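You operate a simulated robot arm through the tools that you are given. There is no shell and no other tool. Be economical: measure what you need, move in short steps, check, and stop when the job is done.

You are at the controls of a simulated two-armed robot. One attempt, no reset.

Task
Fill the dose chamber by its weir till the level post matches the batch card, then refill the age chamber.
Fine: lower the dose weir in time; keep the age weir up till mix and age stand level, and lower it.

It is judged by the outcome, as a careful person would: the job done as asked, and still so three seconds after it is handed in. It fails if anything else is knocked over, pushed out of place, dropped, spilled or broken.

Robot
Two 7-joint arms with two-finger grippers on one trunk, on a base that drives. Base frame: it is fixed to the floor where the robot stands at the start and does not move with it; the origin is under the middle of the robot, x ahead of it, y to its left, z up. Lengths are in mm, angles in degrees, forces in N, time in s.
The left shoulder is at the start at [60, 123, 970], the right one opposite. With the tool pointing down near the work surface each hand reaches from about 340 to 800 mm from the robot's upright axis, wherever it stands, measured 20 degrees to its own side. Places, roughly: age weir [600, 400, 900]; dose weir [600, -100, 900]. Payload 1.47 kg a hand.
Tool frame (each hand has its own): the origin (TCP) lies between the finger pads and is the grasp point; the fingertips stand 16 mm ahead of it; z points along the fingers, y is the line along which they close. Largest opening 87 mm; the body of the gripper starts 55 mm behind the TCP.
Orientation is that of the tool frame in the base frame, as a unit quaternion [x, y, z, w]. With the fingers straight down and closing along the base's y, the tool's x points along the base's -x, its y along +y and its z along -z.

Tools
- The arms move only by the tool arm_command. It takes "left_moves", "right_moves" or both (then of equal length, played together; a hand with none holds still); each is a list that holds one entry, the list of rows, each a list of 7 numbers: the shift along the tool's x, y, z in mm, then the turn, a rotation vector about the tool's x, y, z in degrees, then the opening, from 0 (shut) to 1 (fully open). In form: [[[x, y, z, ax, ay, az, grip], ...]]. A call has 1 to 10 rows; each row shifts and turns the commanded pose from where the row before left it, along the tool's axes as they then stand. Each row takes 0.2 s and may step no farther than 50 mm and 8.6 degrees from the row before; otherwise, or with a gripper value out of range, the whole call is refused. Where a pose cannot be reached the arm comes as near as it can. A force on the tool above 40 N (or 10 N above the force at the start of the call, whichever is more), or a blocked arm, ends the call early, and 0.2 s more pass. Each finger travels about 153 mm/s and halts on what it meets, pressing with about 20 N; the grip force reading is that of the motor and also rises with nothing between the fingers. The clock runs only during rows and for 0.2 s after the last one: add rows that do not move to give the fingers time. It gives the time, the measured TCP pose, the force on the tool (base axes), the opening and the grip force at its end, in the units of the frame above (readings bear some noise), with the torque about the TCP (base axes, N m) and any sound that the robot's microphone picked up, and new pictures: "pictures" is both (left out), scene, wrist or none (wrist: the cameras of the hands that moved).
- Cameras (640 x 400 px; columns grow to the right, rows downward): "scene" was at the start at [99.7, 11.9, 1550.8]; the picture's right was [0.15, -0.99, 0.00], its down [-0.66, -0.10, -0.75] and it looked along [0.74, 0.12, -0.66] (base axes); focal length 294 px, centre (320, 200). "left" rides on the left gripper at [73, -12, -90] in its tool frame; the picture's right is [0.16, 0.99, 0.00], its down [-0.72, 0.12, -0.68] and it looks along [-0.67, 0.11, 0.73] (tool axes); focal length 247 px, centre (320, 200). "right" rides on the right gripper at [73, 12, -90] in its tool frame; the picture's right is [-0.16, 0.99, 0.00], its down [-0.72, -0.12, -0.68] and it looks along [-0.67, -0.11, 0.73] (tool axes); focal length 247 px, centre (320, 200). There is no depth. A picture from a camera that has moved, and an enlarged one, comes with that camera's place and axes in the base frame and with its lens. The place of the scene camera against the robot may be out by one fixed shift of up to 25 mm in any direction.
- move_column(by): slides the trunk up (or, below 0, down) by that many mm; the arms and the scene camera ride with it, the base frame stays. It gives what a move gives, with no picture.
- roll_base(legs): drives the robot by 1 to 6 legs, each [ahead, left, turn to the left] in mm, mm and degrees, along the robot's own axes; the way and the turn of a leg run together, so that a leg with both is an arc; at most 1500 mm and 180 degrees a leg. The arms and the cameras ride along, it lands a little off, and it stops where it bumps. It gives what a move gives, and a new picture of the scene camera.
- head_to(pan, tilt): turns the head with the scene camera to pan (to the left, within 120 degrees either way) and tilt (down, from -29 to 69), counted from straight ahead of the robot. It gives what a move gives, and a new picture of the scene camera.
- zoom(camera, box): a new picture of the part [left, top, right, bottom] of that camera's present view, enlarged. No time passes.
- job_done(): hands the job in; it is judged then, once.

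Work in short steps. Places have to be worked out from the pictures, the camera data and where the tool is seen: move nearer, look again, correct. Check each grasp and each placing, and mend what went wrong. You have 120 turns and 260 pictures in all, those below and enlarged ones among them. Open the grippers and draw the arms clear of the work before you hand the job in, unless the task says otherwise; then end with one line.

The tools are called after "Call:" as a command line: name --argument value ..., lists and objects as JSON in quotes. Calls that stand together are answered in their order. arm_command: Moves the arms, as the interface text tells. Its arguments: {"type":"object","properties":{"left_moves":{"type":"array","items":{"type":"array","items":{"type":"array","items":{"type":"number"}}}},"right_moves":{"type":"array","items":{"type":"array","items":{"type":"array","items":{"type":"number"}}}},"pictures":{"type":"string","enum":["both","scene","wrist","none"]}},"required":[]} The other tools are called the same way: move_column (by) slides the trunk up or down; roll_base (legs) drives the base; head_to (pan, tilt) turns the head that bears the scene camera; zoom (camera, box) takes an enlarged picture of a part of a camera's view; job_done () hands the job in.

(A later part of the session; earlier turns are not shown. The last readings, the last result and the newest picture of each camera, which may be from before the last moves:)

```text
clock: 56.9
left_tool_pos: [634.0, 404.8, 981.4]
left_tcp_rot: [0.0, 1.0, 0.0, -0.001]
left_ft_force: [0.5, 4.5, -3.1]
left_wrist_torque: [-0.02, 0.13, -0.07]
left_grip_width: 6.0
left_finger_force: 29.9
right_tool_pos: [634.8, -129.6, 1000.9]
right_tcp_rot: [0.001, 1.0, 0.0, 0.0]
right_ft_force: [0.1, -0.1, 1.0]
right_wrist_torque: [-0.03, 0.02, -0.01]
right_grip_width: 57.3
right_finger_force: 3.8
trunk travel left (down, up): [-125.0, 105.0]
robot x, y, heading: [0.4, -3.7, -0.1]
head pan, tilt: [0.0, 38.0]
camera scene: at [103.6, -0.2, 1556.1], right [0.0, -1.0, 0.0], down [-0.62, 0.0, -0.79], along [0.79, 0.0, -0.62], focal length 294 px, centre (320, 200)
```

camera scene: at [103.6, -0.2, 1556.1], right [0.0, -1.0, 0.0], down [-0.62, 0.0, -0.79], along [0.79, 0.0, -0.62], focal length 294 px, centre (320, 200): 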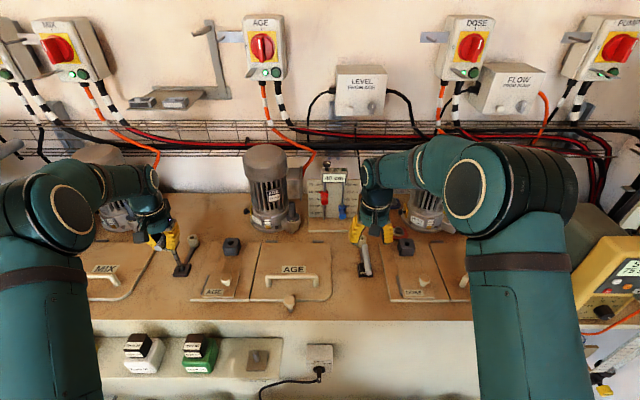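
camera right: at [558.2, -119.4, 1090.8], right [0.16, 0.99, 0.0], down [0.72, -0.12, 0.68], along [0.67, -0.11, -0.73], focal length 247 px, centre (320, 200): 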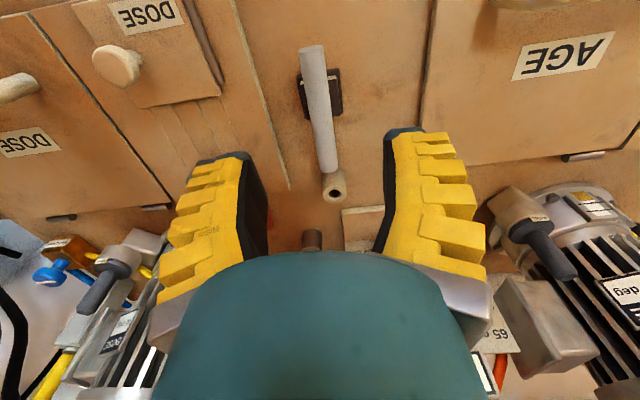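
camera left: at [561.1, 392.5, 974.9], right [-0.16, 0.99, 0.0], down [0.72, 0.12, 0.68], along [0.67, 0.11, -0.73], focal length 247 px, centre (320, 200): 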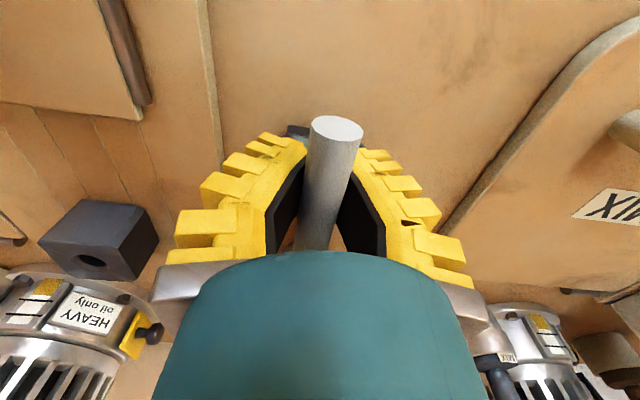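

Nothing audible yet, and the dose reading is steady. I'll keep holding the weir up for another 20 s or so.

Call:
arm_command --left_moves '[[[0, 0, 0, 0, 0, 0, 0], [0, 0, 0, 0, 0, 0, 0], [0, 0, 0, 0, 0, 0, 0], [0, 0, 0, 0, 0, 0, 0], [0, 0, 0, 0, 0, 0, 0], [0, 0, 0, 0, 0, 0, 0], [0, 0, 0, 0, 0, 0, 0], [0, 0, 0, 0, 0, 0, 0], [0, 0, 0, 0, 0, 0, 0], [0, 0, 0, 0, 0, 0, 0]]]' --pictures "none"

Call:
arm_command --left_moves '[[[0, 0, 0, 0, 0, 0, 0], [0, 0, 0, 0, 0, 0, 0], [0, 0, 0, 0, 0, 0, 0], [0, 0, 0, 0, 0, 0, 0], [0, 0, 0, 0, 0, 0, 0], [0, 0, 0, 0, 0, 0, 0], [0, 0, 0, 0, 0, 0, 0], [0, 0, 0, 0, 0, 0, 0], [0, 0, 0, 0, 0, 0, 0], [0, 0, 0, 0, 0, 0, 0]]]' --pictures "none"

Call:
arm_command --left_moves '[[[0, 0, 0, 0, 0, 0, 0], [0, 0, 0, 0, 0, 0, 0], [0, 0, 0, 0, 0, 0, 0], [0, 0, 0, 0, 0, 0, 0], [0, 0, 0, 0, 0, 0, 0], [0, 0, 0, 0, 0, 0, 0], [0, 0, 0, 0, 0, 0, 0], [0, 0, 0, 0, 0, 0, 0], [0, 0, 0, 0, 0, 0, 0], [0, 0, 0, 0, 0, 0, 0]]]' --pictures "none"

Call:
arm_command --left_moves '[[[0, 0, 0, 0, 0, 0, 0], [0, 0, 0, 0, 0, 0, 0], [0, 0, 0, 0, 0, 0, 0], [0, 0, 0, 0, 0, 0, 0], [0, 0, 0, 0, 0, 0, 0], [0, 0, 0, 0, 0, 0, 0], [0, 0, 0, 0, 0, 0, 0], [0, 0, 0, 0, 0, 0, 0], [0, 0, 0, 0, 0, 0, 0], [0, 0, 0, 0, 0, 0, 0]]]' --pictures "none"

Call:
arm_command --left_moves '[[[0, 0, 0, 0, 0, 0, 0], [0, 0, 0, 0, 0, 0, 0], [0, 0, 0, 0, 0, 0, 0], [0, 0, 0, 0, 0, 0, 0], [0, 0, 0, 0, 0, 0, 0], [0, 0, 0, 0, 0, 0, 0], [0, 0, 0, 0, 0, 0, 0], [0, 0, 0, 0, 0, 0, 0], [0, 0, 0, 0, 0, 0, 0], [0, 0, 0, 0, 0, 0, 0]]]' --pictures "none"

Call:
arm_command --left_moves '[[[0, 0, 0, 0, 0, 0, 0], [0, 0, 0, 0, 0, 0, 0], [0, 0, 0, 0, 0, 0, 0], [0, 0, 0, 0, 0, 0, 0], [0, 0, 0, 0, 0, 0, 0], [0, 0, 0, 0, 0, 0, 0], [0, 0, 0, 0, 0, 0, 0], [0, 0, 0, 0, 0, 0, 0], [0, 0, 0, 0, 0, 0, 0], [0, 0, 0, 0, 0, 0, 0]]]' --pictures "none"

Call:
arm_command --left_moves '[[[0, 0, 0, 0, 0, 0, 0], [0, 0, 0, 0, 0, 0, 0], [0, 0, 0, 0, 0, 0, 0], [0, 0, 0, 0, 0, 0, 0], [0, 0, 0, 0, 0, 0, 0], [0, 0, 0, 0, 0, 0, 0], [0, 0, 0, 0, 0, 0, 0], [0, 0, 0, 0, 0, 0, 0], [0, 0, 0, 0, 0, 0, 0], [0, 0, 0, 0, 0, 0, 0]]]' --pictures "none"

Call:
arm_command --left_moves '[[[0, 0, 0, 0, 0, 0, 0], [0, 0, 0, 0, 0, 0, 0], [0, 0, 0, 0, 0, 0, 0], [0, 0, 0, 0, 0, 0, 0], [0, 0, 0, 0, 0, 0, 0], [0, 0, 0, 0, 0, 0, 0], [0, 0, 0, 0, 0, 0, 0], [0, 0, 0, 0, 0, 0, 0], [0, 0, 0, 0, 0, 0, 0], [0, 0, 0, 0, 0, 0, 0]]]' --pictures "none"

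Call:
arm_command --left_moves '[[[0, 0, 0, 0, 0, 0, 0], [0, 0, 0, 0, 0, 0, 0], [0, 0, 0, 0, 0, 0, 0], [0, 0, 0, 0, 0, 0, 0], [0, 0, 0, 0, 0, 0, 0], [0, 0, 0, 0, 0, 0, 0], [0, 0, 0, 0, 0, 0, 0], [0, 0, 0, 0, 0, 0, 0], [0, 0, 0, 0, 0, 0, 0], [0, 0, 0, 0, 0, 0, 0]]]' --pictures "scene"

Call:
zoom --camera "scene" --box '[120, 50, 400, 310]'

```text
clock: 59.1
left_tool_pos: [633.6, 404.7, 981.5]
left_tcp_rot: [0.0, 1.0, -0.001, 0.0]
left_ft_force: [-1.4, 5.1, -2.7]
left_wrist_torque: [-0.01, 0.16, -0.05]
left_grip_width: 6.4
left_finger_force: 29.7
right_tool_pos: [632.6, -128.7, 1000.4]
right_tcp_rot: [0.001, 1.0, 0.0, 0.001]
right_ft_force: [0.0, 0.3, -0.1]
right_wrist_torque: [0.0, -0.01, 0.02]
right_grip_width: 57.6
right_finger_force: 2.9
trunk travel left (down, up): [-125.0, 105.0]
robot x, y, heading: [-3.7, 3.3, -0.1]
head pan, tilt: [0.0, 38.0]
```

```text
clock: 61.3
left_tool_pos: [633.3, 404.5, 981.6]
left_tcp_rot: [0.0, 1.0, 0.0, 0.0]
left_ft_force: [-2.5, 5.5, -3.6]
left_wrist_torque: [-0.05, 0.12, -0.03]
left_grip_width: 6.1
left_finger_force: 29.9
right_tool_pos: [633.5, -128.1, 1000.3]
right_tcp_rot: [0.0, 1.0, -0.001, 0.0]
right_ft_force: [0.6, 0.3, 0.7]
right_wrist_torque: [-0.02, 0.04, 0.04]
right_grip_width: 57.7
right_finger_force: 3.3
trunk travel left (down, up): [-125.0, 105.0]
robot x, y, heading: [-2.0, -1.4, 0.0]
head pan, tilt: [0.0, 38.0]
```

```text
clock: 63.5
left_tool_pos: [632.9, 405.7, 980.0]
left_tcp_rot: [0.0, 1.0, 0.001, 0.0]
left_ft_force: [-4.5, 4.4, -3.3]
left_wrist_torque: [-0.05, 0.11, -0.01]
left_grip_width: 5.9
left_finger_force: 30.4
right_tool_pos: [634.1, -128.6, 1001.4]
right_tcp_rot: [0.0, 1.0, 0.0, 0.001]
right_ft_force: [-0.5, -0.5, -0.1]
right_wrist_torque: [0.01, -0.02, 0.0]
right_grip_width: 57.3
right_finger_force: 3.9
trunk travel left (down, up): [-125.0, 105.0]
robot x, y, heading: [0.8, -0.7, -0.0]
head pan, tilt: [0.0, 38.0]
```

```text
clock: 65.7
left_tool_pos: [633.0, 406.2, 980.9]
left_tcp_rot: [0.0, 1.0, 0.0, 0.0]
left_ft_force: [-5.4, 5.3, -3.1]
left_wrist_torque: [0.02, 0.12, -0.06]
left_grip_width: 6.0
left_finger_force: 29.6
right_tool_pos: [633.0, -129.1, 1002.8]
right_tcp_rot: [0.0, 1.0, 0.0, 0.0]
right_ft_force: [1.0, -0.4, -0.5]
right_wrist_torque: [0.0, 0.0, -0.01]
right_grip_width: 57.6
right_finger_force: 3.8
trunk travel left (down, up): [-125.0, 105.0]
robot x, y, heading: [-0.7, -0.7, 0.2]
head pan, tilt: [0.0, 38.0]
```

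```text
clock: 67.9
left_tool_pos: [633.3, 404.1, 980.9]
left_tcp_rot: [0.0, 1.0, -0.001, 0.001]
left_ft_force: [-6.9, 5.4, -3.5]
left_wrist_torque: [-0.04, 0.13, 0.02]
left_grip_width: 5.9
left_finger_force: 29.6
right_tool_pos: [633.8, -128.9, 1001.3]
right_tcp_rot: [0.0, 1.0, 0.0, 0.0]
right_ft_force: [0.0, -0.3, -0.6]
right_wrist_torque: [0.02, 0.04, 0.01]
right_grip_width: 57.5
right_finger_force: 3.4
trunk travel left (down, up): [-125.0, 105.0]
robot x, y, heading: [1.5, 2.0, 0.1]
head pan, tilt: [0.0, 38.0]
```

```text
clock: 70.1
left_tool_pos: [633.3, 404.8, 981.3]
left_tcp_rot: [0.0, 1.0, 0.0, 0.0]
left_ft_force: [-7.1, 4.8, -3.8]
left_wrist_torque: [-0.04, 0.15, -0.02]
left_grip_width: 5.8
left_finger_force: 30.3
right_tool_pos: [633.5, -129.3, 1000.8]
right_tcp_rot: [0.0, 1.0, 0.0, 0.0]
right_ft_force: [-0.8, 0.0, 0.4]
right_wrist_torque: [0.0, 0.02, -0.01]
right_grip_width: 57.5
right_finger_force: 3.8
trunk travel left (down, up): [-125.0, 105.0]
robot x, y, heading: [-0.8, -2.1, -0.0]
head pan, tilt: [0.0, 38.0]
```

```text
clock: 72.3
left_tool_pos: [633.1, 404.9, 981.5]
left_tcp_rot: [0.0, 1.0, 0.0, 0.0]
left_ft_force: [-9.6, 4.8, -4.2]
left_wrist_torque: [-0.05, 0.15, 0.01]
left_grip_width: 6.0
left_finger_force: 29.6
right_tool_pos: [633.4, -129.6, 1001.8]
right_tcp_rot: [0.0, 1.0, 0.0, 0.0]
right_ft_force: [-0.1, -0.2, -0.3]
right_wrist_torque: [-0.01, 0.01, -0.02]
right_grip_width: 57.4
right_finger_force: 3.5
trunk travel left (down, up): [-125.0, 105.0]
robot x, y, heading: [2.3, -0.8, 0.2]
head pan, tilt: [0.0, 38.0]
```

```text
clock: 74.5
left_tool_pos: [633.1, 405.6, 981.6]
left_tcp_rot: [-0.001, 1.0, 0.0, 0.0]
left_ft_force: [-10.4, 4.9, -4.7]
left_wrist_torque: [-0.03, 0.18, 0.01]
left_grip_width: 6.0
left_finger_force: 29.4
right_tool_pos: [633.8, -128.9, 1001.7]
right_tcp_rot: [0.0, 1.0, 0.0, 0.0]
right_ft_force: [-0.3, 0.2, 0.4]
right_wrist_torque: [0.0, 0.01, 0.0]
right_grip_width: 57.6
right_finger_force: 3.5
trunk travel left (down, up): [-125.0, 105.0]
robot x, y, heading: [0.2, -2.1, -0.2]
head pan, tilt: [0.0, 38.0]
```

```text
clock: 76.7
left_tool_pos: [632.7, 405.3, 982.1]
left_tcp_rot: [0.0, 1.0, 0.0, 0.0]
left_ft_force: [-11.2, 4.0, -2.7]
left_wrist_torque: [-0.04, 0.15, -0.06]
left_grip_width: 5.8
left_finger_force: 30.3
right_tool_pos: [632.9, -130.0, 999.8]
right_tcp_rot: [-0.001, 1.0, 0.0, 0.0]
right_ft_force: [0.0, 0.1, -0.7]
right_wrist_torque: [0.0, -0.03, -0.02]
right_grip_width: 57.4
right_finger_force: 3.6
trunk travel left (down, up): [-125.0, 105.0]
robot x, y, heading: [-0.7, 1.3, 0.0]
head pan, tilt: [0.0, 38.0]
camera scene: at [102.0, -0.3, 1556.2], right [0.0, -1.0, 0.0], down [-0.61, 0.0, -0.79], along [0.79, 0.0, -0.61], focal length 294 px, centre (320, 200)
```

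scene: 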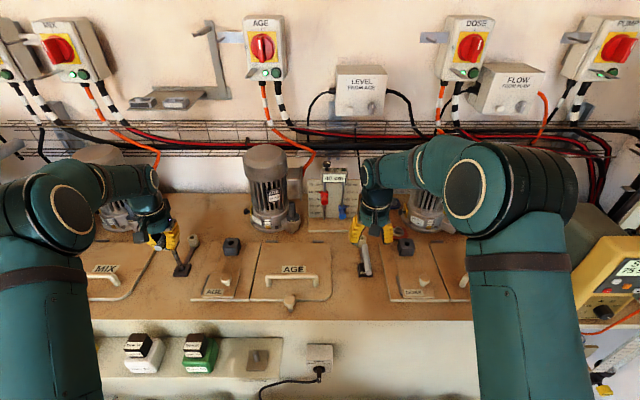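

```text
1.54 times, centred on (260, 180) of scene
camera zoom: at [102.0, -0.3, 1556.2], right [0.0, -1.0, 0.0], down [-0.61, 0.0, -0.79], along [0.79, 0.0, -0.61], focal length 452 px, centre (412, 231)
```

zoom: 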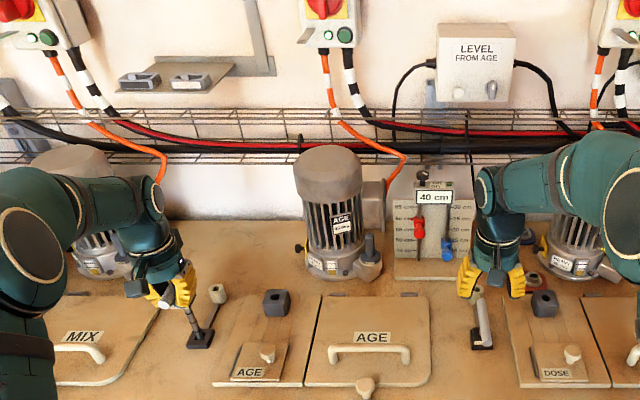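

The weir has been up 27 s; from the dose flow I estimate full levelling needs up to about 90 s. I'll relieve the side drift and hold on.

Call:
arm_command --left_moves '[[[1.5, 0, 0, 0, 0, 0, 0], [0, 0, 0, 0, 0, 0, 0], [0, 0, 0, 0, 0, 0, 0], [0, 0, 0, 0, 0, 0, 0], [0, 0, 0, 0, 0, 0, 0], [0, 0, 0, 0, 0, 0, 0], [0, 0, 0, 0, 0, 0, 0], [0, 0, 0, 0, 0, 0, 0], [0, 0, 0, 0, 0, 0, 0], [0, 0, 0, 0, 0, 0, 0]]]' --pictures "none"

Call:
arm_command --left_moves '[[[0, 0, 0, 0, 0, 0, 0], [0, 0, 0, 0, 0, 0, 0], [0, 0, 0, 0, 0, 0, 0], [0, 0, 0, 0, 0, 0, 0], [0, 0, 0, 0, 0, 0, 0], [0, 0, 0, 0, 0, 0, 0], [0, 0, 0, 0, 0, 0, 0], [0, 0, 0, 0, 0, 0, 0], [0, 0, 0, 0, 0, 0, 0], [0, 0, 0, 0, 0, 0, 0]]]' --pictures "none"

Call:
arm_command --left_moves '[[[0, 0, 0, 0, 0, 0, 0], [0, 0, 0, 0, 0, 0, 0], [0, 0, 0, 0, 0, 0, 0], [0, 0, 0, 0, 0, 0, 0], [0, 0, 0, 0, 0, 0, 0], [0, 0, 0, 0, 0, 0, 0], [0, 0, 0, 0, 0, 0, 0], [0, 0, 0, 0, 0, 0, 0], [0, 0, 0, 0, 0, 0, 0], [0, 0, 0, 0, 0, 0, 0]]]' --pictures "none"

Call:
arm_command --left_moves '[[[0, 0, 0, 0, 0, 0, 0], [0, 0, 0, 0, 0, 0, 0], [0, 0, 0, 0, 0, 0, 0], [0, 0, 0, 0, 0, 0, 0], [0, 0, 0, 0, 0, 0, 0], [0, 0, 0, 0, 0, 0, 0], [0, 0, 0, 0, 0, 0, 0], [0, 0, 0, 0, 0, 0, 0], [0, 0, 0, 0, 0, 0, 0], [0, 0, 0, 0, 0, 0, 0]]]' --pictures "none"

Call:
arm_command --left_moves '[[[0, 0, 0, 0, 0, 0, 0], [0, 0, 0, 0, 0, 0, 0], [0, 0, 0, 0, 0, 0, 0], [0, 0, 0, 0, 0, 0, 0], [0, 0, 0, 0, 0, 0, 0], [0, 0, 0, 0, 0, 0, 0], [0, 0, 0, 0, 0, 0, 0], [0, 0, 0, 0, 0, 0, 0], [0, 0, 0, 0, 0, 0, 0], [0, 0, 0, 0, 0, 0, 0]]]' --pictures "none"

Call:
arm_command --left_moves '[[[0, 0, 0, 0, 0, 0, 0], [0, 0, 0, 0, 0, 0, 0], [0, 0, 0, 0, 0, 0, 0], [0, 0, 0, 0, 0, 0, 0], [0, 0, 0, 0, 0, 0, 0], [0, 0, 0, 0, 0, 0, 0], [0, 0, 0, 0, 0, 0, 0], [0, 0, 0, 0, 0, 0, 0], [0, 0, 0, 0, 0, 0, 0], [0, 0, 0, 0, 0, 0, 0]]]' --pictures "none"

Call:
arm_command --left_moves '[[[1, 0, 0, 0, 0, 0, 0], [0, 0, 0, 0, 0, 0, 0], [0, 0, 0, 0, 0, 0, 0], [0, 0, 0, 0, 0, 0, 0], [0, 0, 0, 0, 0, 0, 0], [0, 0, 0, 0, 0, 0, 0], [0, 0, 0, 0, 0, 0, 0], [0, 0, 0, 0, 0, 0, 0], [0, 0, 0, 0, 0, 0, 0], [0, 0, 0, 0, 0, 0, 0]]]' --pictures "none"

Call:
arm_command --left_moves '[[[0, 0, 0, 0, 0, 0, 0], [0, 0, 0, 0, 0, 0, 0], [0, 0, 0, 0, 0, 0, 0], [0, 0, 0, 0, 0, 0, 0], [0, 0, 0, 0, 0, 0, 0], [0, 0, 0, 0, 0, 0, 0], [0, 0, 0, 0, 0, 0, 0], [0, 0, 0, 0, 0, 0, 0], [0, 0, 0, 0, 0, 0, 0], [0, 0, 0, 0, 0, 0, 0]]]' --pictures "none"

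Call:
arm_command --left_moves '[[[0, 0, 0, 0, 0, 0, 0], [0, 0, 0, 0, 0, 0, 0], [0, 0, 0, 0, 0, 0, 0], [0, 0, 0, 0, 0, 0, 0], [0, 0, 0, 0, 0, 0, 0], [0, 0, 0, 0, 0, 0, 0], [0, 0, 0, 0, 0, 0, 0], [0, 0, 0, 0, 0, 0, 0], [0, 0, 0, 0, 0, 0, 0], [0, 0, 0, 0, 0, 0, 0]]]' --pictures "none"

Call:
arm_command --left_moves '[[[0, 0, 0, 0, 0, 0, 0], [0, 0, 0, 0, 0, 0, 0], [0, 0, 0, 0, 0, 0, 0], [0, 0, 0, 0, 0, 0, 0], [0, 0, 0, 0, 0, 0, 0], [0, 0, 0, 0, 0, 0, 0], [0, 0, 0, 0, 0, 0, 0], [0, 0, 0, 0, 0, 0, 0], [0, 0, 0, 0, 0, 0, 0], [0, 0, 0, 0, 0, 0, 0]]]' --pictures "scene"

```text
clock: 78.9
left_tool_pos: [632.7, 403.9, 980.3]
left_tcp_rot: [0.001, 1.0, 0.0, 0.001]
left_ft_force: [-0.8, 7.9, -2.8]
left_wrist_torque: [0.0, 0.04, -0.02]
left_grip_width: 5.8
left_finger_force: 29.6
right_tool_pos: [633.7, -129.3, 1001.6]
right_tcp_rot: [0.0, 1.0, 0.0, 0.0]
right_ft_force: [-0.4, -0.3, 0.1]
right_wrist_torque: [-0.01, 0.02, 0.02]
right_grip_width: 57.3
right_finger_force: 3.2
trunk travel left (down, up): [-125.0, 105.0]
robot x, y, heading: [-1.7, -0.1, -0.1]
head pan, tilt: [0.0, 38.0]
```

```text
clock: 81.1
left_tool_pos: [631.5, 405.3, 980.2]
left_tcp_rot: [0.0, 1.0, 0.0, 0.0]
left_ft_force: [-1.0, 8.5, -4.7]
left_wrist_torque: [-0.04, 0.15, 0.03]
left_grip_width: 6.1
left_finger_force: 29.9
right_tool_pos: [633.8, -129.5, 1001.5]
right_tcp_rot: [0.0, 1.0, 0.0, 0.0]
right_ft_force: [-0.1, -0.4, -0.4]
right_wrist_torque: [-0.03, 0.0, -0.02]
right_grip_width: 57.3
right_finger_force: 3.4
trunk travel left (down, up): [-125.0, 105.0]
robot x, y, heading: [0.8, 0.2, 0.2]
head pan, tilt: [0.0, 38.0]
```

```text
clock: 83.3
left_tool_pos: [632.1, 403.5, 980.3]
left_tcp_rot: [0.0, 1.0, 0.001, 0.0]
left_ft_force: [-3.7, 8.0, -3.6]
left_wrist_torque: [0.0, 0.11, 0.02]
left_grip_width: 6.1
left_finger_force: 30.4
right_tool_pos: [633.8, -129.1, 1000.1]
right_tcp_rot: [-0.001, 1.0, 0.0, -0.001]
right_ft_force: [0.2, 0.1, -0.6]
right_wrist_torque: [-0.01, -0.02, 0.03]
right_grip_width: 57.2
right_finger_force: 3.4
trunk travel left (down, up): [-125.0, 105.0]
robot x, y, heading: [0.4, -0.7, -0.0]
head pan, tilt: [0.0, 38.0]
```

```text
clock: 85.5
left_tool_pos: [631.4, 405.3, 980.8]
left_tcp_rot: [0.0, 1.0, 0.0, 0.0]
left_ft_force: [-4.4, 7.2, -4.3]
left_wrist_torque: [-0.02, 0.13, 0.02]
left_grip_width: 6.0
left_finger_force: 30.1
right_tool_pos: [633.2, -130.0, 1001.1]
right_tcp_rot: [-0.001, 1.0, -0.001, 0.0]
right_ft_force: [-0.4, 0.5, -0.6]
right_wrist_torque: [-0.01, 0.05, -0.03]
right_grip_width: 57.5
right_finger_force: 3.9
trunk travel left (down, up): [-125.0, 105.0]
robot x, y, heading: [1.6, 1.9, 0.1]
head pan, tilt: [0.0, 38.0]
```

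```text
clock: 87.7
left_tool_pos: [631.4, 405.8, 980.3]
left_tcp_rot: [0.0, 1.0, 0.0, 0.001]
left_ft_force: [-6.1, 7.2, -3.8]
left_wrist_torque: [-0.03, 0.13, 0.03]
left_grip_width: 6.1
left_finger_force: 30.1
right_tool_pos: [633.4, -128.1, 1001.6]
right_tcp_rot: [0.001, 1.0, -0.001, 0.0]
right_ft_force: [-0.4, -0.2, -0.6]
right_wrist_torque: [-0.02, -0.02, -0.02]
right_grip_width: 57.4
right_finger_force: 3.9
trunk travel left (down, up): [-125.0, 105.0]
robot x, y, heading: [-0.2, -0.8, 0.1]
head pan, tilt: [0.0, 38.0]
```

```text
clock: 89.9
left_tool_pos: [630.9, 405.4, 981.9]
left_tcp_rot: [-0.001, 1.0, 0.0, 0.0]
left_ft_force: [-8.1, 7.4, -3.1]
left_wrist_torque: [-0.03, 0.13, 0.02]
left_grip_width: 6.0
left_finger_force: 30.0
right_tool_pos: [633.3, -128.6, 1001.5]
right_tcp_rot: [0.0, 1.0, 0.0, 0.0]
right_ft_force: [0.4, 0.5, -0.2]
right_wrist_torque: [-0.03, 0.0, -0.01]
right_grip_width: 57.2
right_finger_force: 3.8
trunk travel left (down, up): [-125.0, 105.0]
robot x, y, heading: [-1.9, -3.4, 0.0]
head pan, tilt: [0.0, 38.0]
```

```text
clock: 92.1
left_tool_pos: [631.1, 405.3, 981.4]
left_tcp_rot: [0.0, 1.0, 0.0, 0.0]
left_ft_force: [2.1, 7.2, -3.2]
left_wrist_torque: [0.01, 0.03, -0.02]
left_grip_width: 6.0
left_finger_force: 29.7
right_tool_pos: [633.9, -129.7, 1001.1]
right_tcp_rot: [0.0, 1.0, 0.0, 0.0]
right_ft_force: [0.4, -0.6, 0.6]
right_wrist_torque: [-0.01, 0.0, 0.0]
right_grip_width: 57.4
right_finger_force: 3.7
trunk travel left (down, up): [-125.0, 105.0]
robot x, y, heading: [2.4, 1.9, -0.2]
head pan, tilt: [0.0, 38.0]
```

```text
clock: 94.3
left_tool_pos: [631.0, 404.8, 980.5]
left_tcp_rot: [0.0, 1.0, 0.0, 0.001]
left_ft_force: [1.9, 6.2, -4.3]
left_wrist_torque: [-0.01, 0.1, 0.0]
left_grip_width: 5.9
left_finger_force: 29.6
right_tool_pos: [633.8, -129.4, 1000.4]
right_tcp_rot: [-0.001, 1.0, 0.0, 0.001]
right_ft_force: [0.8, -0.1, -0.5]
right_wrist_torque: [0.0, 0.0, 0.03]
right_grip_width: 57.3
right_finger_force: 4.1
trunk travel left (down, up): [-125.0, 105.0]
robot x, y, heading: [4.2, 2.1, -0.2]
head pan, tilt: [0.0, 38.0]
```

```text
clock: 96.5
left_tool_pos: [630.5, 405.3, 980.1]
left_tcp_rot: [-0.001, 1.0, 0.001, 0.0]
left_ft_force: [-0.7, 4.9, -3.4]
left_wrist_torque: [-0.04, 0.11, -0.01]
left_grip_width: 6.0
left_finger_force: 29.5
right_tool_pos: [633.8, -129.2, 1002.0]
right_tcp_rot: [0.0, 1.0, 0.0, 0.0]
right_ft_force: [-0.7, -0.1, -0.2]
right_wrist_torque: [0.01, 0.0, 0.03]
right_grip_width: 57.6
right_finger_force: 3.5
trunk travel left (down, up): [-125.0, 105.0]
robot x, y, heading: [0.6, 1.1, -0.2]
head pan, tilt: [0.0, 38.0]
```

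```text
clock: 98.7
left_tool_pos: [630.6, 404.4, 980.9]
left_tcp_rot: [0.0, 1.0, -0.001, 0.0]
left_ft_force: [-2.3, 4.6, -4.8]
left_wrist_torque: [0.01, 0.11, 0.0]
left_grip_width: 5.9
left_finger_force: 30.2
right_tool_pos: [634.0, -129.3, 1000.3]
right_tcp_rot: [0.0, 1.0, 0.0, 0.0]
right_ft_force: [-0.1, 0.2, -0.8]
right_wrist_torque: [-0.03, 0.03, 0.0]
right_grip_width: 57.5
right_finger_force: 3.8
trunk travel left (down, up): [-125.0, 105.0]
robot x, y, heading: [0.4, -3.0, 0.0]
head pan, tilt: [0.0, 38.0]
camera scene: at [103.2, -0.2, 1556.1], right [0.0, -1.0, 0.0], down [-0.62, 0.0, -0.79], along [0.79, 0.0, -0.62], focal length 294 px, centre (320, 200)
```

scene: 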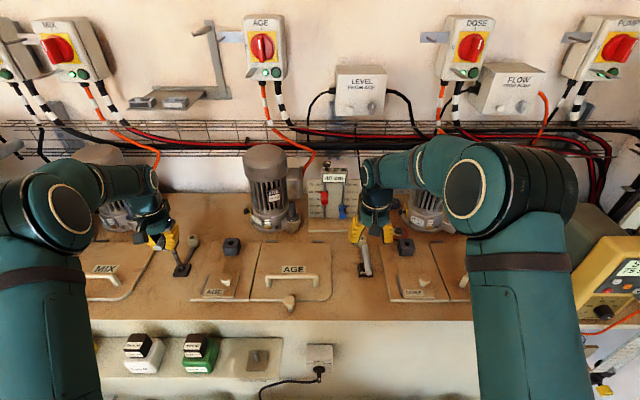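

Steady so far. I'll check the lid latch area, which looks slightly different, and keep holding.

Call:
zoom --camera "scene" --box '[190, 220, 350, 320]'

Call:
arm_command --left_moves '[[[0, 0, 0, 0, 0, 0, 0], [0, 0, 0, 0, 0, 0, 0], [0, 0, 0, 0, 0, 0, 0], [0, 0, 0, 0, 0, 0, 0], [0, 0, 0, 0, 0, 0, 0], [0, 0, 0, 0, 0, 0, 0], [0, 0, 0, 0, 0, 0, 0], [0, 0, 0, 0, 0, 0, 0], [0, 0, 0, 0, 0, 0, 0], [0, 0, 0, 0, 0, 0, 0]]]' --pictures "none"

Call:
arm_command --left_moves '[[[0, 0, 0, 0, 0, 0, 0], [0, 0, 0, 0, 0, 0, 0], [0, 0, 0, 0, 0, 0, 0], [0, 0, 0, 0, 0, 0, 0], [0, 0, 0, 0, 0, 0, 0], [0, 0, 0, 0, 0, 0, 0], [0, 0, 0, 0, 0, 0, 0], [0, 0, 0, 0, 0, 0, 0], [0, 0, 0, 0, 0, 0, 0], [0, 0, 0, 0, 0, 0, 0]]]' --pictures "none"

Call:
arm_command --left_moves '[[[1, 0, 0, 0, 0, 0, 0], [0, 0, 0, 0, 0, 0, 0], [0, 0, 0, 0, 0, 0, 0], [0, 0, 0, 0, 0, 0, 0], [0, 0, 0, 0, 0, 0, 0], [0, 0, 0, 0, 0, 0, 0], [0, 0, 0, 0, 0, 0, 0], [0, 0, 0, 0, 0, 0, 0], [0, 0, 0, 0, 0, 0, 0], [0, 0, 0, 0, 0, 0, 0]]]' --pictures "none"

Call:
arm_command --left_moves '[[[0, 0, 0, 0, 0, 0, 0], [0, 0, 0, 0, 0, 0, 0], [0, 0, 0, 0, 0, 0, 0], [0, 0, 0, 0, 0, 0, 0], [0, 0, 0, 0, 0, 0, 0], [0, 0, 0, 0, 0, 0, 0], [0, 0, 0, 0, 0, 0, 0], [0, 0, 0, 0, 0, 0, 0], [0, 0, 0, 0, 0, 0, 0], [0, 0, 0, 0, 0, 0, 0]]]' --pictures "none"

Call:
arm_command --left_moves '[[[0, 0, 0, 0, 0, 0, 0], [0, 0, 0, 0, 0, 0, 0], [0, 0, 0, 0, 0, 0, 0], [0, 0, 0, 0, 0, 0, 0], [0, 0, 0, 0, 0, 0, 0], [0, 0, 0, 0, 0, 0, 0], [0, 0, 0, 0, 0, 0, 0], [0, 0, 0, 0, 0, 0, 0], [0, 0, 0, 0, 0, 0, 0], [0, 0, 0, 0, 0, 0, 0]]]' --pictures "none"

Call:
arm_command --left_moves '[[[0, 0, 0, 0, 0, 0, 0], [0, 0, 0, 0, 0, 0, 0], [0, 0, 0, 0, 0, 0, 0], [0, 0, 0, 0, 0, 0, 0], [0, 0, 0, 0, 0, 0, 0], [0, 0, 0, 0, 0, 0, 0], [0, 0, 0, 0, 0, 0, 0], [0, 0, 0, 0, 0, 0, 0], [0, 0, 0, 0, 0, 0, 0], [0, 0, 0, 0, 0, 0, 0]]]' --pictures "none"

Call:
arm_command --left_moves '[[[0, 0, 0, 0, 0, 0, 0], [0, 0, 0, 0, 0, 0, 0], [0, 0, 0, 0, 0, 0, 0], [0, 0, 0, 0, 0, 0, 0], [0, 0, 0, 0, 0, 0, 0], [0, 0, 0, 0, 0, 0, 0], [0, 0, 0, 0, 0, 0, 0], [0, 0, 0, 0, 0, 0, 0], [0, 0, 0, 0, 0, 0, 0], [0, 0, 0, 0, 0, 0, 0]]]' --pictures "none"

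Call:
arm_command --left_moves '[[[1, 0, 0, 0, 0, 0, 0], [0, 0, 0, 0, 0, 0, 0], [0, 0, 0, 0, 0, 0, 0], [0, 0, 0, 0, 0, 0, 0], [0, 0, 0, 0, 0, 0, 0], [0, 0, 0, 0, 0, 0, 0], [0, 0, 0, 0, 0, 0, 0], [0, 0, 0, 0, 0, 0, 0], [0, 0, 0, 0, 0, 0, 0], [0, 0, 0, 0, 0, 0, 0]]]' --pictures "none"

Call:
arm_command --left_moves '[[[0, 0, 0, 0, 0, 0, 0], [0, 0, 0, 0, 0, 0, 0], [0, 0, 0, 0, 0, 0, 0], [0, 0, 0, 0, 0, 0, 0], [0, 0, 0, 0, 0, 0, 0], [0, 0, 0, 0, 0, 0, 0], [0, 0, 0, 0, 0, 0, 0], [0, 0, 0, 0, 0, 0, 0], [0, 0, 0, 0, 0, 0, 0], [0, 0, 0, 0, 0, 0, 0]]]' --pictures "none"

Call:
arm_command --left_moves '[[[0, 0, 0, 0, 0, 0, 0], [0, 0, 0, 0, 0, 0, 0], [0, 0, 0, 0, 0, 0, 0], [0, 0, 0, 0, 0, 0, 0], [0, 0, 0, 0, 0, 0, 0], [0, 0, 0, 0, 0, 0, 0], [0, 0, 0, 0, 0, 0, 0], [0, 0, 0, 0, 0, 0, 0], [0, 0, 0, 0, 0, 0, 0], [0, 0, 0, 0, 0, 0, 0]]]' --pictures "scene"

```text
4.00 times, centred on (270, 270) of scene
camera zoom: at [103.2, -0.2, 1556.1], right [0.0, -1.0, 0.0], down [-0.62, 0.0, -0.79], along [0.79, 0.0, -0.62], focal length 1175 px, centre (520, -80)
```

zoom: 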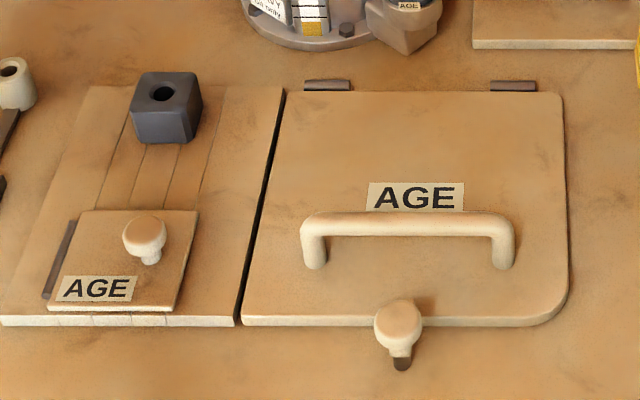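

```text
clock: 100.9
left_tool_pos: [629.3, 404.2, 982.4]
left_tcp_rot: [0.0, 1.0, 0.0, 0.0]
left_ft_force: [-3.7, 4.9, -4.4]
left_wrist_torque: [0.01, 0.11, -0.02]
left_grip_width: 6.0
left_finger_force: 29.2
right_tool_pos: [633.6, -130.3, 1001.1]
right_tcp_rot: [0.0, 1.0, 0.0, 0.0]
right_ft_force: [0.3, 0.4, -0.9]
right_wrist_torque: [0.04, -0.04, 0.01]
right_grip_width: 57.3
right_finger_force: 4.1
trunk travel left (down, up): [-125.0, 105.0]
robot x, y, heading: [-2.8, -4.3, -0.1]
head pan, tilt: [0.0, 38.0]
```

```text
clock: 103.1
left_tool_pos: [630.8, 405.4, 981.9]
left_tcp_rot: [-0.001, 1.0, -0.001, -0.001]
left_ft_force: [-5.0, 3.2, -4.3]
left_wrist_torque: [-0.01, 0.14, 0.01]
left_grip_width: 5.9
left_finger_force: 30.3
right_tool_pos: [633.5, -128.5, 1001.1]
right_tcp_rot: [0.0, 1.0, 0.0, 0.0]
right_ft_force: [0.2, -0.5, 0.9]
right_wrist_torque: [-0.01, 0.01, 0.03]
right_grip_width: 57.3
right_finger_force: 3.6
trunk travel left (down, up): [-125.0, 105.0]
robot x, y, heading: [0.2, 4.0, 0.1]
head pan, tilt: [0.0, 38.0]
```

```text
clock: 105.3
left_tool_pos: [630.6, 405.5, 980.6]
left_tcp_rot: [0.0, 1.0, 0.0, -0.001]
left_ft_force: [4.3, 4.9, -1.7]
left_wrist_torque: [-0.02, 0.05, 0.01]
left_grip_width: 6.1
left_finger_force: 29.5
right_tool_pos: [634.4, -129.4, 1002.0]
right_tcp_rot: [0.0, 1.0, 0.0, 0.0]
right_ft_force: [0.7, 0.4, 0.2]
right_wrist_torque: [-0.03, -0.01, -0.01]
right_grip_width: 57.3
right_finger_force: 3.5
trunk travel left (down, up): [-125.0, 105.0]
robot x, y, heading: [-0.6, 0.1, -0.1]
head pan, tilt: [0.0, 38.0]
```

```text
clock: 107.5
left_tool_pos: [631.2, 406.3, 980.8]
left_tcp_rot: [0.0, 1.0, 0.0, 0.0]
left_ft_force: [1.7, 4.2, -3.7]
left_wrist_torque: [-0.01, 0.13, 0.01]
left_grip_width: 6.0
left_finger_force: 30.0
right_tool_pos: [633.7, -130.1, 1000.1]
right_tcp_rot: [0.0, 1.0, -0.001, -0.001]
right_ft_force: [0.7, -0.8, -1.0]
right_wrist_torque: [0.02, -0.01, 0.01]
right_grip_width: 57.5
right_finger_force: 3.6
trunk travel left (down, up): [-125.0, 105.0]
robot x, y, heading: [-2.0, -3.0, 0.0]
head pan, tilt: [0.0, 38.0]
```

```text
clock: 109.7
left_tool_pos: [628.5, 405.4, 981.2]
left_tcp_rot: [0.0, 1.0, 0.0, 0.001]
left_ft_force: [-0.5, 3.2, -4.3]
left_wrist_torque: [0.0, 0.11, -0.03]
left_grip_width: 5.8
left_finger_force: 29.7
right_tool_pos: [634.1, -129.5, 1001.2]
right_tcp_rot: [0.0, 1.0, 0.0, 0.0]
right_ft_force: [-0.2, -0.3, 0.5]
right_wrist_torque: [0.02, 0.01, 0.04]
right_grip_width: 57.5
right_finger_force: 3.5
trunk travel left (down, up): [-125.0, 105.0]
robot x, y, heading: [1.4, 1.3, 0.1]
head pan, tilt: [0.0, 38.0]
```

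```text
clock: 111.9
left_tool_pos: [630.4, 404.3, 981.0]
left_tcp_rot: [0.0, 1.0, 0.0, 0.0]
left_ft_force: [-1.6, 3.5, -3.4]
left_wrist_torque: [-0.01, 0.09, -0.01]
left_grip_width: 6.0
left_finger_force: 30.0
right_tool_pos: [634.7, -129.4, 1002.0]
right_tcp_rot: [0.0, 1.0, 0.0, 0.0]
right_ft_force: [-0.9, 0.3, 0.8]
right_wrist_torque: [-0.02, -0.03, 0.01]
right_grip_width: 57.4
right_finger_force: 3.6
trunk travel left (down, up): [-125.0, 105.0]
robot x, y, heading: [-0.9, 1.0, -0.1]
head pan, tilt: [0.0, 38.0]
```

```text
clock: 114.1
left_tool_pos: [630.5, 404.7, 981.1]
left_tcp_rot: [0.0, 1.0, 0.001, 0.001]
left_ft_force: [-3.4, 2.8, -4.6]
left_wrist_torque: [0.01, 0.09, -0.02]
left_grip_width: 5.9
left_finger_force: 29.3
right_tool_pos: [633.8, -130.2, 1001.8]
right_tcp_rot: [0.001, 1.0, -0.001, 0.0]
right_ft_force: [-0.5, 0.0, 0.4]
right_wrist_torque: [0.0, 0.0, 0.02]
right_grip_width: 57.4
right_finger_force: 3.4
trunk travel left (down, up): [-125.0, 105.0]
robot x, y, heading: [1.8, 2.3, -0.0]
head pan, tilt: [0.0, 38.0]
```

```text
clock: 116.3
left_tool_pos: [629.0, 405.0, 981.8]
left_tcp_rot: [0.0, 1.0, 0.0, 0.0]
left_ft_force: [2.6, 4.7, -3.3]
left_wrist_torque: [0.01, 0.08, 0.0]
left_grip_width: 6.0
left_finger_force: 30.1
right_tool_pos: [633.3, -130.0, 1001.9]
right_tcp_rot: [-0.001, 1.0, -0.001, 0.0]
right_ft_force: [-0.1, 0.0, -0.6]
right_wrist_torque: [0.01, -0.01, 0.03]
right_grip_width: 57.2
right_finger_force: 3.6
trunk travel left (down, up): [-125.0, 105.0]
robot x, y, heading: [-4.0, -2.5, -0.0]
head pan, tilt: [0.0, 38.0]
```

```text
clock: 118.5
left_tool_pos: [629.5, 405.3, 981.4]
left_tcp_rot: [0.0, 1.0, -0.001, 0.0]
left_ft_force: [1.3, 2.6, -4.6]
left_wrist_torque: [-0.04, 0.1, 0.01]
left_grip_width: 5.8
left_finger_force: 29.7
right_tool_pos: [633.3, -128.6, 1001.3]
right_tcp_rot: [0.0, 1.0, -0.001, 0.0]
right_ft_force: [0.7, 0.0, 0.0]
right_wrist_torque: [0.01, 0.0, -0.02]
right_grip_width: 57.6
right_finger_force: 3.2
trunk travel left (down, up): [-125.0, 105.0]
robot x, y, heading: [-0.1, -1.1, -0.1]
head pan, tilt: [0.0, 38.0]
```

```text
clock: 120.7
left_tool_pos: [629.0, 405.4, 981.7]
left_tcp_rot: [0.0, 1.0, 0.001, 0.0]
left_ft_force: [-0.7, 3.0, -4.3]
left_wrist_torque: [-0.03, 0.13, -0.04]
left_grip_width: 5.9
left_finger_force: 29.2
right_tool_pos: [632.5, -129.9, 1000.9]
right_tcp_rot: [0.0, 1.0, 0.0, 0.001]
right_ft_force: [-0.7, -0.2, 0.4]
right_wrist_torque: [-0.04, 0.01, 0.01]
right_grip_width: 57.4
right_finger_force: 3.6
trunk travel left (down, up): [-125.0, 105.0]
robot x, y, heading: [-0.8, 1.1, -0.1]
head pan, tilt: [0.0, 38.0]
camera scene: at [103.4, -0.5, 1556.1], right [0.0, -1.0, 0.0], down [-0.62, 0.0, -0.79], along [0.79, 0.0, -0.62], focal length 294 px, centre (320, 200)
```

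scene: 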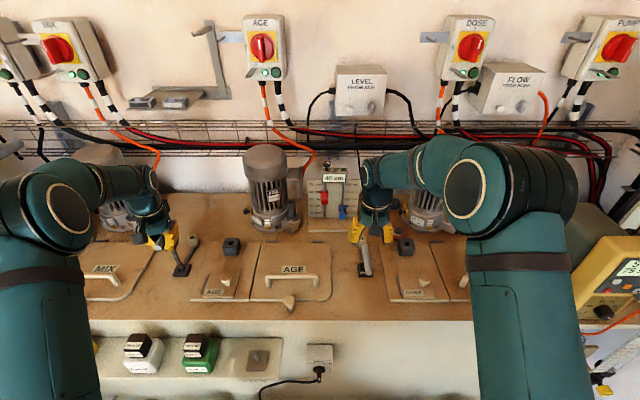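

70 s up with everything unchanged. I'll give it another 22 s as margin so the levels are truly equal.

Call:
arm_command --left_moves '[[[0, 0, 0, 0, 0, 0, 0], [0, 0, 0, 0, 0, 0, 0], [0, 0, 0, 0, 0, 0, 0], [0, 0, 0, 0, 0, 0, 0], [0, 0, 0, 0, 0, 0, 0], [0, 0, 0, 0, 0, 0, 0], [0, 0, 0, 0, 0, 0, 0], [0, 0, 0, 0, 0, 0, 0], [0, 0, 0, 0, 0, 0, 0], [0, 0, 0, 0, 0, 0, 0]]]' --pictures "none"

Call:
arm_command --left_moves '[[[0, 0, 0, 0, 0, 0, 0], [0, 0, 0, 0, 0, 0, 0], [0, 0, 0, 0, 0, 0, 0], [0, 0, 0, 0, 0, 0, 0], [0, 0, 0, 0, 0, 0, 0], [0, 0, 0, 0, 0, 0, 0], [0, 0, 0, 0, 0, 0, 0], [0, 0, 0, 0, 0, 0, 0], [0, 0, 0, 0, 0, 0, 0], [0, 0, 0, 0, 0, 0, 0]]]' --pictures "none"

Call:
arm_command --left_moves '[[[0, 0, 0, 0, 0, 0, 0], [0, 0, 0, 0, 0, 0, 0], [0, 0, 0, 0, 0, 0, 0], [0, 0, 0, 0, 0, 0, 0], [0, 0, 0, 0, 0, 0, 0], [0, 0, 0, 0, 0, 0, 0], [0, 0, 0, 0, 0, 0, 0], [0, 0, 0, 0, 0, 0, 0], [0, 0, 0, 0, 0, 0, 0], [0, 0, 0, 0, 0, 0, 0]]]' --pictures "none"

Call:
arm_command --left_moves '[[[0, 0, 0, 0, 0, 0, 0], [0, 0, 0, 0, 0, 0, 0], [0, 0, 0, 0, 0, 0, 0], [0, 0, 0, 0, 0, 0, 0], [0, 0, 0, 0, 0, 0, 0], [0, 0, 0, 0, 0, 0, 0], [0, 0, 0, 0, 0, 0, 0], [0, 0, 0, 0, 0, 0, 0], [0, 0, 0, 0, 0, 0, 0], [0, 0, 0, 0, 0, 0, 0]]]' --pictures "none"

Call:
arm_command --left_moves '[[[0, 0, 0, 0, 0, 0, 0], [0, 0, 0, 0, 0, 0, 0], [0, 0, 0, 0, 0, 0, 0], [0, 0, 0, 0, 0, 0, 0], [0, 0, 0, 0, 0, 0, 0], [0, 0, 0, 0, 0, 0, 0], [0, 0, 0, 0, 0, 0, 0], [0, 0, 0, 0, 0, 0, 0], [0, 0, 0, 0, 0, 0, 0], [0, 0, 0, 0, 0, 0, 0]]]' --pictures "none"

Call:
arm_command --left_moves '[[[0, 0, 0, 0, 0, 0, 0], [0, 0, 0, 0, 0, 0, 0], [0, 0, 0, 0, 0, 0, 0], [0, 0, 0, 0, 0, 0, 0], [0, 0, 0, 0, 0, 0, 0], [0, 0, 0, 0, 0, 0, 0], [0, 0, 0, 0, 0, 0, 0], [0, 0, 0, 0, 0, 0, 0], [0, 0, 0, 0, 0, 0, 0], [0, 0, 0, 0, 0, 0, 0]]]' --pictures "none"

Call:
arm_command --left_moves '[[[0, 0, 0, 0, 0, 0, 0], [0, 0, 0, 0, 0, 0, 0], [0, 0, 0, 0, 0, 0, 0], [0, 0, 0, 0, 0, 0, 0], [0, 0, 0, 0, 0, 0, 0], [0, 0, 0, 0, 0, 0, 0], [0, 0, 0, 0, 0, 0, 0], [0, 0, 0, 0, 0, 0, 0], [0, 0, 0, 0, 0, 0, 0], [0, 0, 0, 0, 0, 0, 0]]]' --pictures "none"

Call:
arm_command --left_moves '[[[0, 0, 0, 0, 0, 0, 0], [0, 0, 0, 0, 0, 0, 0], [0, 0, 0, 0, 0, 0, 0], [0, 0, 0, 0, 0, 0, 0], [0, 0, 0, 0, 0, 0, 0], [0, 0, 0, 0, 0, 0, 0], [0, 0, 0, 0, 0, 0, 0], [0, 0, 0, 0, 0, 0, 0], [0, 0, 0, 0, 0, 0, 0], [0, 0, 0, 0, 0, 0, 0]]]' --pictures "none"

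Call:
arm_command --left_moves '[[[0, 0, 0, 0, 0, 0, 0], [0, 0, 0, 0, 0, 0, 0], [0, 0, 0, 0, 0, 0, 0], [0, 0, 0, 0, 0, 0, 0], [0, 0, 0, 0, 0, 0, 0], [0, 0, 0, 0, 0, 0, 0], [0, 0, 0, 0, 0, 0, 0], [0, 0, 0, 0, 0, 0, 0], [0, 0, 0, 0, 0, 0, 0], [0, 0, 0, 0, 0, 0, 0]]]' --pictures "none"

Call:
arm_command --left_moves '[[[0, 0, 0, 0, 0, 0, 0], [0, 0, 0, 0, 0, 0, 0], [0, 0, 0, 0, 0, 0, 0], [0, 0, 0, 0, 0, 0, 0], [0, 0, 0, 0, 0, 0, 0], [0, 0, 0, 0, 0, 0, 0], [0, 0, 0, 0, 0, 0, 0], [0, 0, 0, 0, 0, 0, 0], [0, 0, 0, 0, 0, 0, 0], [0, 0, 0, 0, 0, 0, 0]]]' --pictures "none"

```text
clock: 122.9
left_tool_pos: [629.0, 405.5, 980.6]
left_tcp_rot: [0.0, 1.0, 0.001, 0.0]
left_ft_force: [-2.6, 2.0, -3.6]
left_wrist_torque: [-0.05, 0.08, 0.0]
left_grip_width: 6.3
left_finger_force: 29.8
right_tool_pos: [633.4, -130.0, 1000.5]
right_tcp_rot: [0.0, 1.0, 0.0, 0.001]
right_ft_force: [-0.6, -0.3, 0.7]
right_wrist_torque: [-0.03, -0.01, 0.0]
right_grip_width: 57.6
right_finger_force: 3.9
trunk travel left (down, up): [-125.0, 105.0]
robot x, y, heading: [-2.6, 1.1, -0.2]
head pan, tilt: [0.0, 38.0]
```

```text
clock: 125.1
left_tool_pos: [628.2, 404.7, 981.7]
left_tcp_rot: [-0.001, 1.0, 0.0, 0.0]
left_ft_force: [-2.8, 3.9, -3.7]
left_wrist_torque: [-0.05, 0.06, 0.02]
left_grip_width: 6.2
left_finger_force: 29.9
right_tool_pos: [633.4, -129.7, 1001.9]
right_tcp_rot: [0.0, 1.0, 0.0, 0.0]
right_ft_force: [0.0, -1.2, -1.0]
right_wrist_torque: [-0.01, -0.01, -0.03]
right_grip_width: 57.6
right_finger_force: 3.6
trunk travel left (down, up): [-125.0, 105.0]
robot x, y, heading: [-1.1, 0.4, -0.0]
head pan, tilt: [0.0, 38.0]
```

```text
clock: 127.3
left_tool_pos: [629.1, 404.5, 982.4]
left_tcp_rot: [0.0, 1.0, 0.001, -0.001]
left_ft_force: [-3.9, 3.0, -3.8]
left_wrist_torque: [-0.04, 0.03, 0.01]
left_grip_width: 6.3
left_finger_force: 29.6
right_tool_pos: [633.9, -129.7, 1001.4]
right_tcp_rot: [0.0, 1.0, 0.0, 0.0]
right_ft_force: [-0.6, 0.1, 0.1]
right_wrist_torque: [0.06, -0.01, -0.01]
right_grip_width: 57.4
right_finger_force: 3.8
trunk travel left (down, up): [-125.0, 105.0]
robot x, y, heading: [-1.0, -3.2, 0.0]
head pan, tilt: [0.0, 38.0]
```

```text
clock: 129.5
left_tool_pos: [629.6, 405.7, 981.7]
left_tcp_rot: [0.0, 1.0, 0.0, 0.0]
left_ft_force: [-3.5, 2.2, -3.7]
left_wrist_torque: [-0.04, 0.05, -0.04]
left_grip_width: 6.1
left_finger_force: 29.4
right_tool_pos: [634.2, -129.3, 1001.9]
right_tcp_rot: [0.0, 1.0, -0.001, 0.0]
right_ft_force: [-0.3, 0.6, -0.2]
right_wrist_torque: [0.02, 0.0, 0.03]
right_grip_width: 57.5
right_finger_force: 3.0
trunk travel left (down, up): [-125.0, 105.0]
robot x, y, heading: [1.7, -1.2, 0.1]
head pan, tilt: [0.0, 38.0]
```

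```text
clock: 131.7
left_tool_pos: [629.8, 405.1, 981.0]
left_tcp_rot: [0.001, 1.0, 0.0, 0.0]
left_ft_force: [-4.8, 1.8, -3.2]
left_wrist_torque: [0.0, 0.07, -0.01]
left_grip_width: 6.1
left_finger_force: 29.3
right_tool_pos: [632.8, -129.2, 1001.3]
right_tcp_rot: [0.0, 1.0, 0.0, 0.001]
right_ft_force: [-0.2, -0.6, 0.0]
right_wrist_torque: [-0.01, -0.01, 0.0]
right_grip_width: 57.3
right_finger_force: 3.6
trunk travel left (down, up): [-125.0, 105.0]
robot x, y, heading: [-2.5, 0.1, 0.1]
head pan, tilt: [0.0, 38.0]
```

```text
clock: 133.9
left_tool_pos: [628.3, 403.7, 982.0]
left_tcp_rot: [0.0, 1.0, 0.0, 0.0]
left_ft_force: [-6.0, 3.3, -3.3]
left_wrist_torque: [-0.02, 0.03, -0.01]
left_grip_width: 6.1
left_finger_force: 29.4
right_tool_pos: [634.0, -129.5, 1000.4]
right_tcp_rot: [0.0, 1.0, 0.001, 0.0]
right_ft_force: [0.3, 0.6, 0.4]
right_wrist_torque: [-0.01, 0.01, -0.04]
right_grip_width: 57.4
right_finger_force: 3.6
trunk travel left (down, up): [-125.0, 105.0]
robot x, y, heading: [-2.6, -0.2, -0.1]
head pan, tilt: [0.0, 38.0]
```

```text
clock: 136.1
left_tool_pos: [628.8, 405.4, 981.6]
left_tcp_rot: [0.0, 1.0, 0.0, 0.0]
left_ft_force: [-3.6, 2.0, -3.7]
left_wrist_torque: [0.01, 0.02, -0.06]
left_grip_width: 6.0
left_finger_force: 29.0
right_tool_pos: [633.7, -128.6, 1000.7]
right_tcp_rot: [-0.001, 1.0, 0.0, 0.0]
right_ft_force: [0.1, 0.1, 0.6]
right_wrist_torque: [0.0, 0.0, 0.04]
right_grip_width: 57.7
right_finger_force: 4.0
trunk travel left (down, up): [-125.0, 105.0]
robot x, y, heading: [2.7, 3.7, -0.2]
head pan, tilt: [0.0, 38.0]
```

```text
clock: 138.3
left_tool_pos: [629.3, 404.9, 980.8]
left_tcp_rot: [0.0, 1.0, 0.0, -0.001]
left_ft_force: [-4.1, 2.7, -3.6]
left_wrist_torque: [-0.04, -0.03, -0.04]
left_grip_width: 6.0
left_finger_force: 29.3
right_tool_pos: [633.6, -128.6, 1001.2]
right_tcp_rot: [0.001, 1.0, 0.0, 0.0]
right_ft_force: [0.5, 0.8, 0.1]
right_wrist_torque: [0.01, 0.0, -0.03]
right_grip_width: 57.5
right_finger_force: 3.9
trunk travel left (down, up): [-125.0, 105.0]
robot x, y, heading: [0.9, 0.4, 0.0]
head pan, tilt: [0.0, 38.0]
```

```text
clock: 140.5
left_tool_pos: [628.9, 405.1, 981.6]
left_tcp_rot: [-0.001, 1.0, 0.0, 0.0]
left_ft_force: [-4.8, 2.9, -4.0]
left_wrist_torque: [0.0, 0.01, -0.01]
left_grip_width: 5.9
left_finger_force: 29.4
right_tool_pos: [633.6, -129.8, 1001.1]
right_tcp_rot: [0.0, 1.0, 0.001, 0.0]
right_ft_force: [-0.1, 0.4, 0.0]
right_wrist_torque: [-0.04, 0.01, -0.05]
right_grip_width: 57.5
right_finger_force: 3.5
trunk travel left (down, up): [-125.0, 105.0]
robot x, y, heading: [0.1, 0.8, -0.3]
head pan, tilt: [0.0, 38.0]
```

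```text
clock: 142.7
left_tool_pos: [629.2, 404.7, 981.2]
left_tcp_rot: [-0.001, 1.0, 0.0, 0.0]
left_ft_force: [-4.7, 2.2, -3.6]
left_wrist_torque: [-0.05, -0.02, 0.02]
left_grip_width: 6.0
left_finger_force: 29.5
right_tool_pos: [634.9, -129.1, 1000.8]
right_tcp_rot: [0.0, 1.0, -0.001, 0.0]
right_ft_force: [1.0, -0.7, -0.2]
right_wrist_torque: [-0.03, 0.02, -0.01]
right_grip_width: 57.0
right_finger_force: 4.0
trunk travel left (down, up): [-125.0, 105.0]
robot x, y, heading: [-2.1, -4.5, 0.2]
head pan, tilt: [0.0, 38.0]
```

The weir has been up 92 s, which should be ample. I'll lower the age weir now.

Call:
arm_command --left_moves '[[[0.5, 0, 12, 0, 0, 0, 0], [0, 0, 15, 0, 0, 0, 0], [0, 0, 15, 0, 0, 0, 0], [0, 0, 15, 0, 0, 0, 0], [0, 0, 15, 0, 0, 0, 0], [0, 0, 12, 0, 0, 0, 0], [0, 0, 8, 0, 0, 0, 0], [0, 0, 3, 0, 0, 0, 0], [0, 0, 2, 0, 0, 0, 0]]]' --pictures "both"

Call:
zoom --camera "scene" --box '[140, 190, 240, 290]'

```text
clock: 144.7
left_tool_pos: [628.5, 404.3, 883.0]
left_tcp_rot: [0.001, 1.0, 0.0, -0.001]
left_ft_force: [-1.4, 5.2, 1.9]
left_wrist_torque: [-0.08, 0.03, -0.06]
left_grip_width: 0.2
left_finger_force: 28.0
right_tool_pos: [633.6, -130.6, 1001.4]
right_tcp_rot: [0.0, 1.0, 0.0, 0.0]
right_ft_force: [-0.2, -0.8, 0.0]
right_wrist_torque: [-0.01, -0.04, 0.01]
right_grip_width: 57.3
right_finger_force: 3.8
trunk travel left (down, up): [-125.0, 105.0]
robot x, y, heading: [2.2, 0.0, 0.2]
head pan, tilt: [0.0, 38.0]
camera scene: at [102.9, -0.7, 1556.1], right [0.0, -1.0, 0.0], down [-0.62, 0.0, -0.79], along [0.79, 0.0, -0.62], focal length 294 px, centre (320, 200)
camera left: at [554.9, 392.7, 972.6], right [-0.16, 0.99, 0.0], down [0.72, 0.12, 0.68], along [0.67, 0.11, -0.73], focal length 247 px, centre (320, 200)
```

scene: 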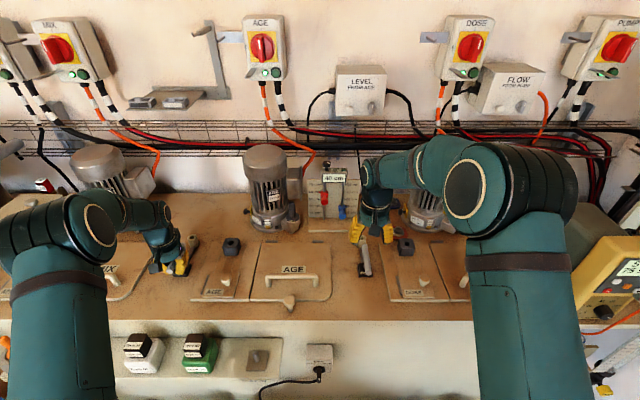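
left: 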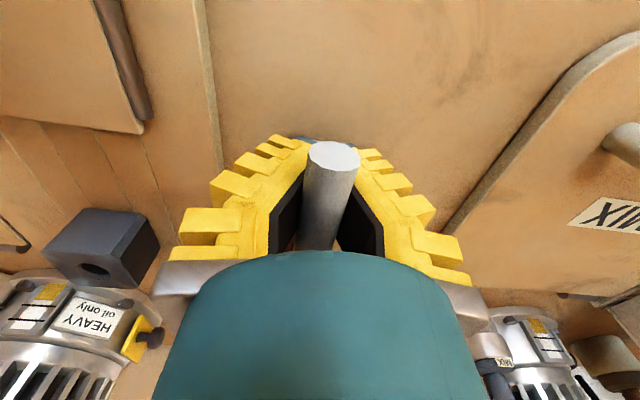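

```text
4.00 times, centred on (190, 240) of scene
camera zoom: at [102.9, -0.7, 1556.1], right [0.0, -1.0, 0.0], down [-0.62, 0.0, -0.79], along [0.79, 0.0, -0.62], focal length 1175 px, centre (840, 40)
```

zoom: 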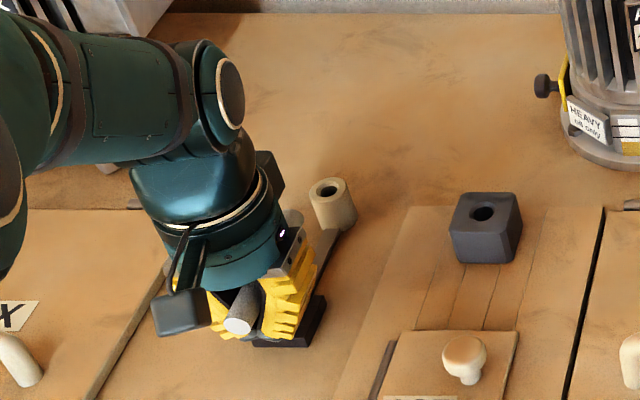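

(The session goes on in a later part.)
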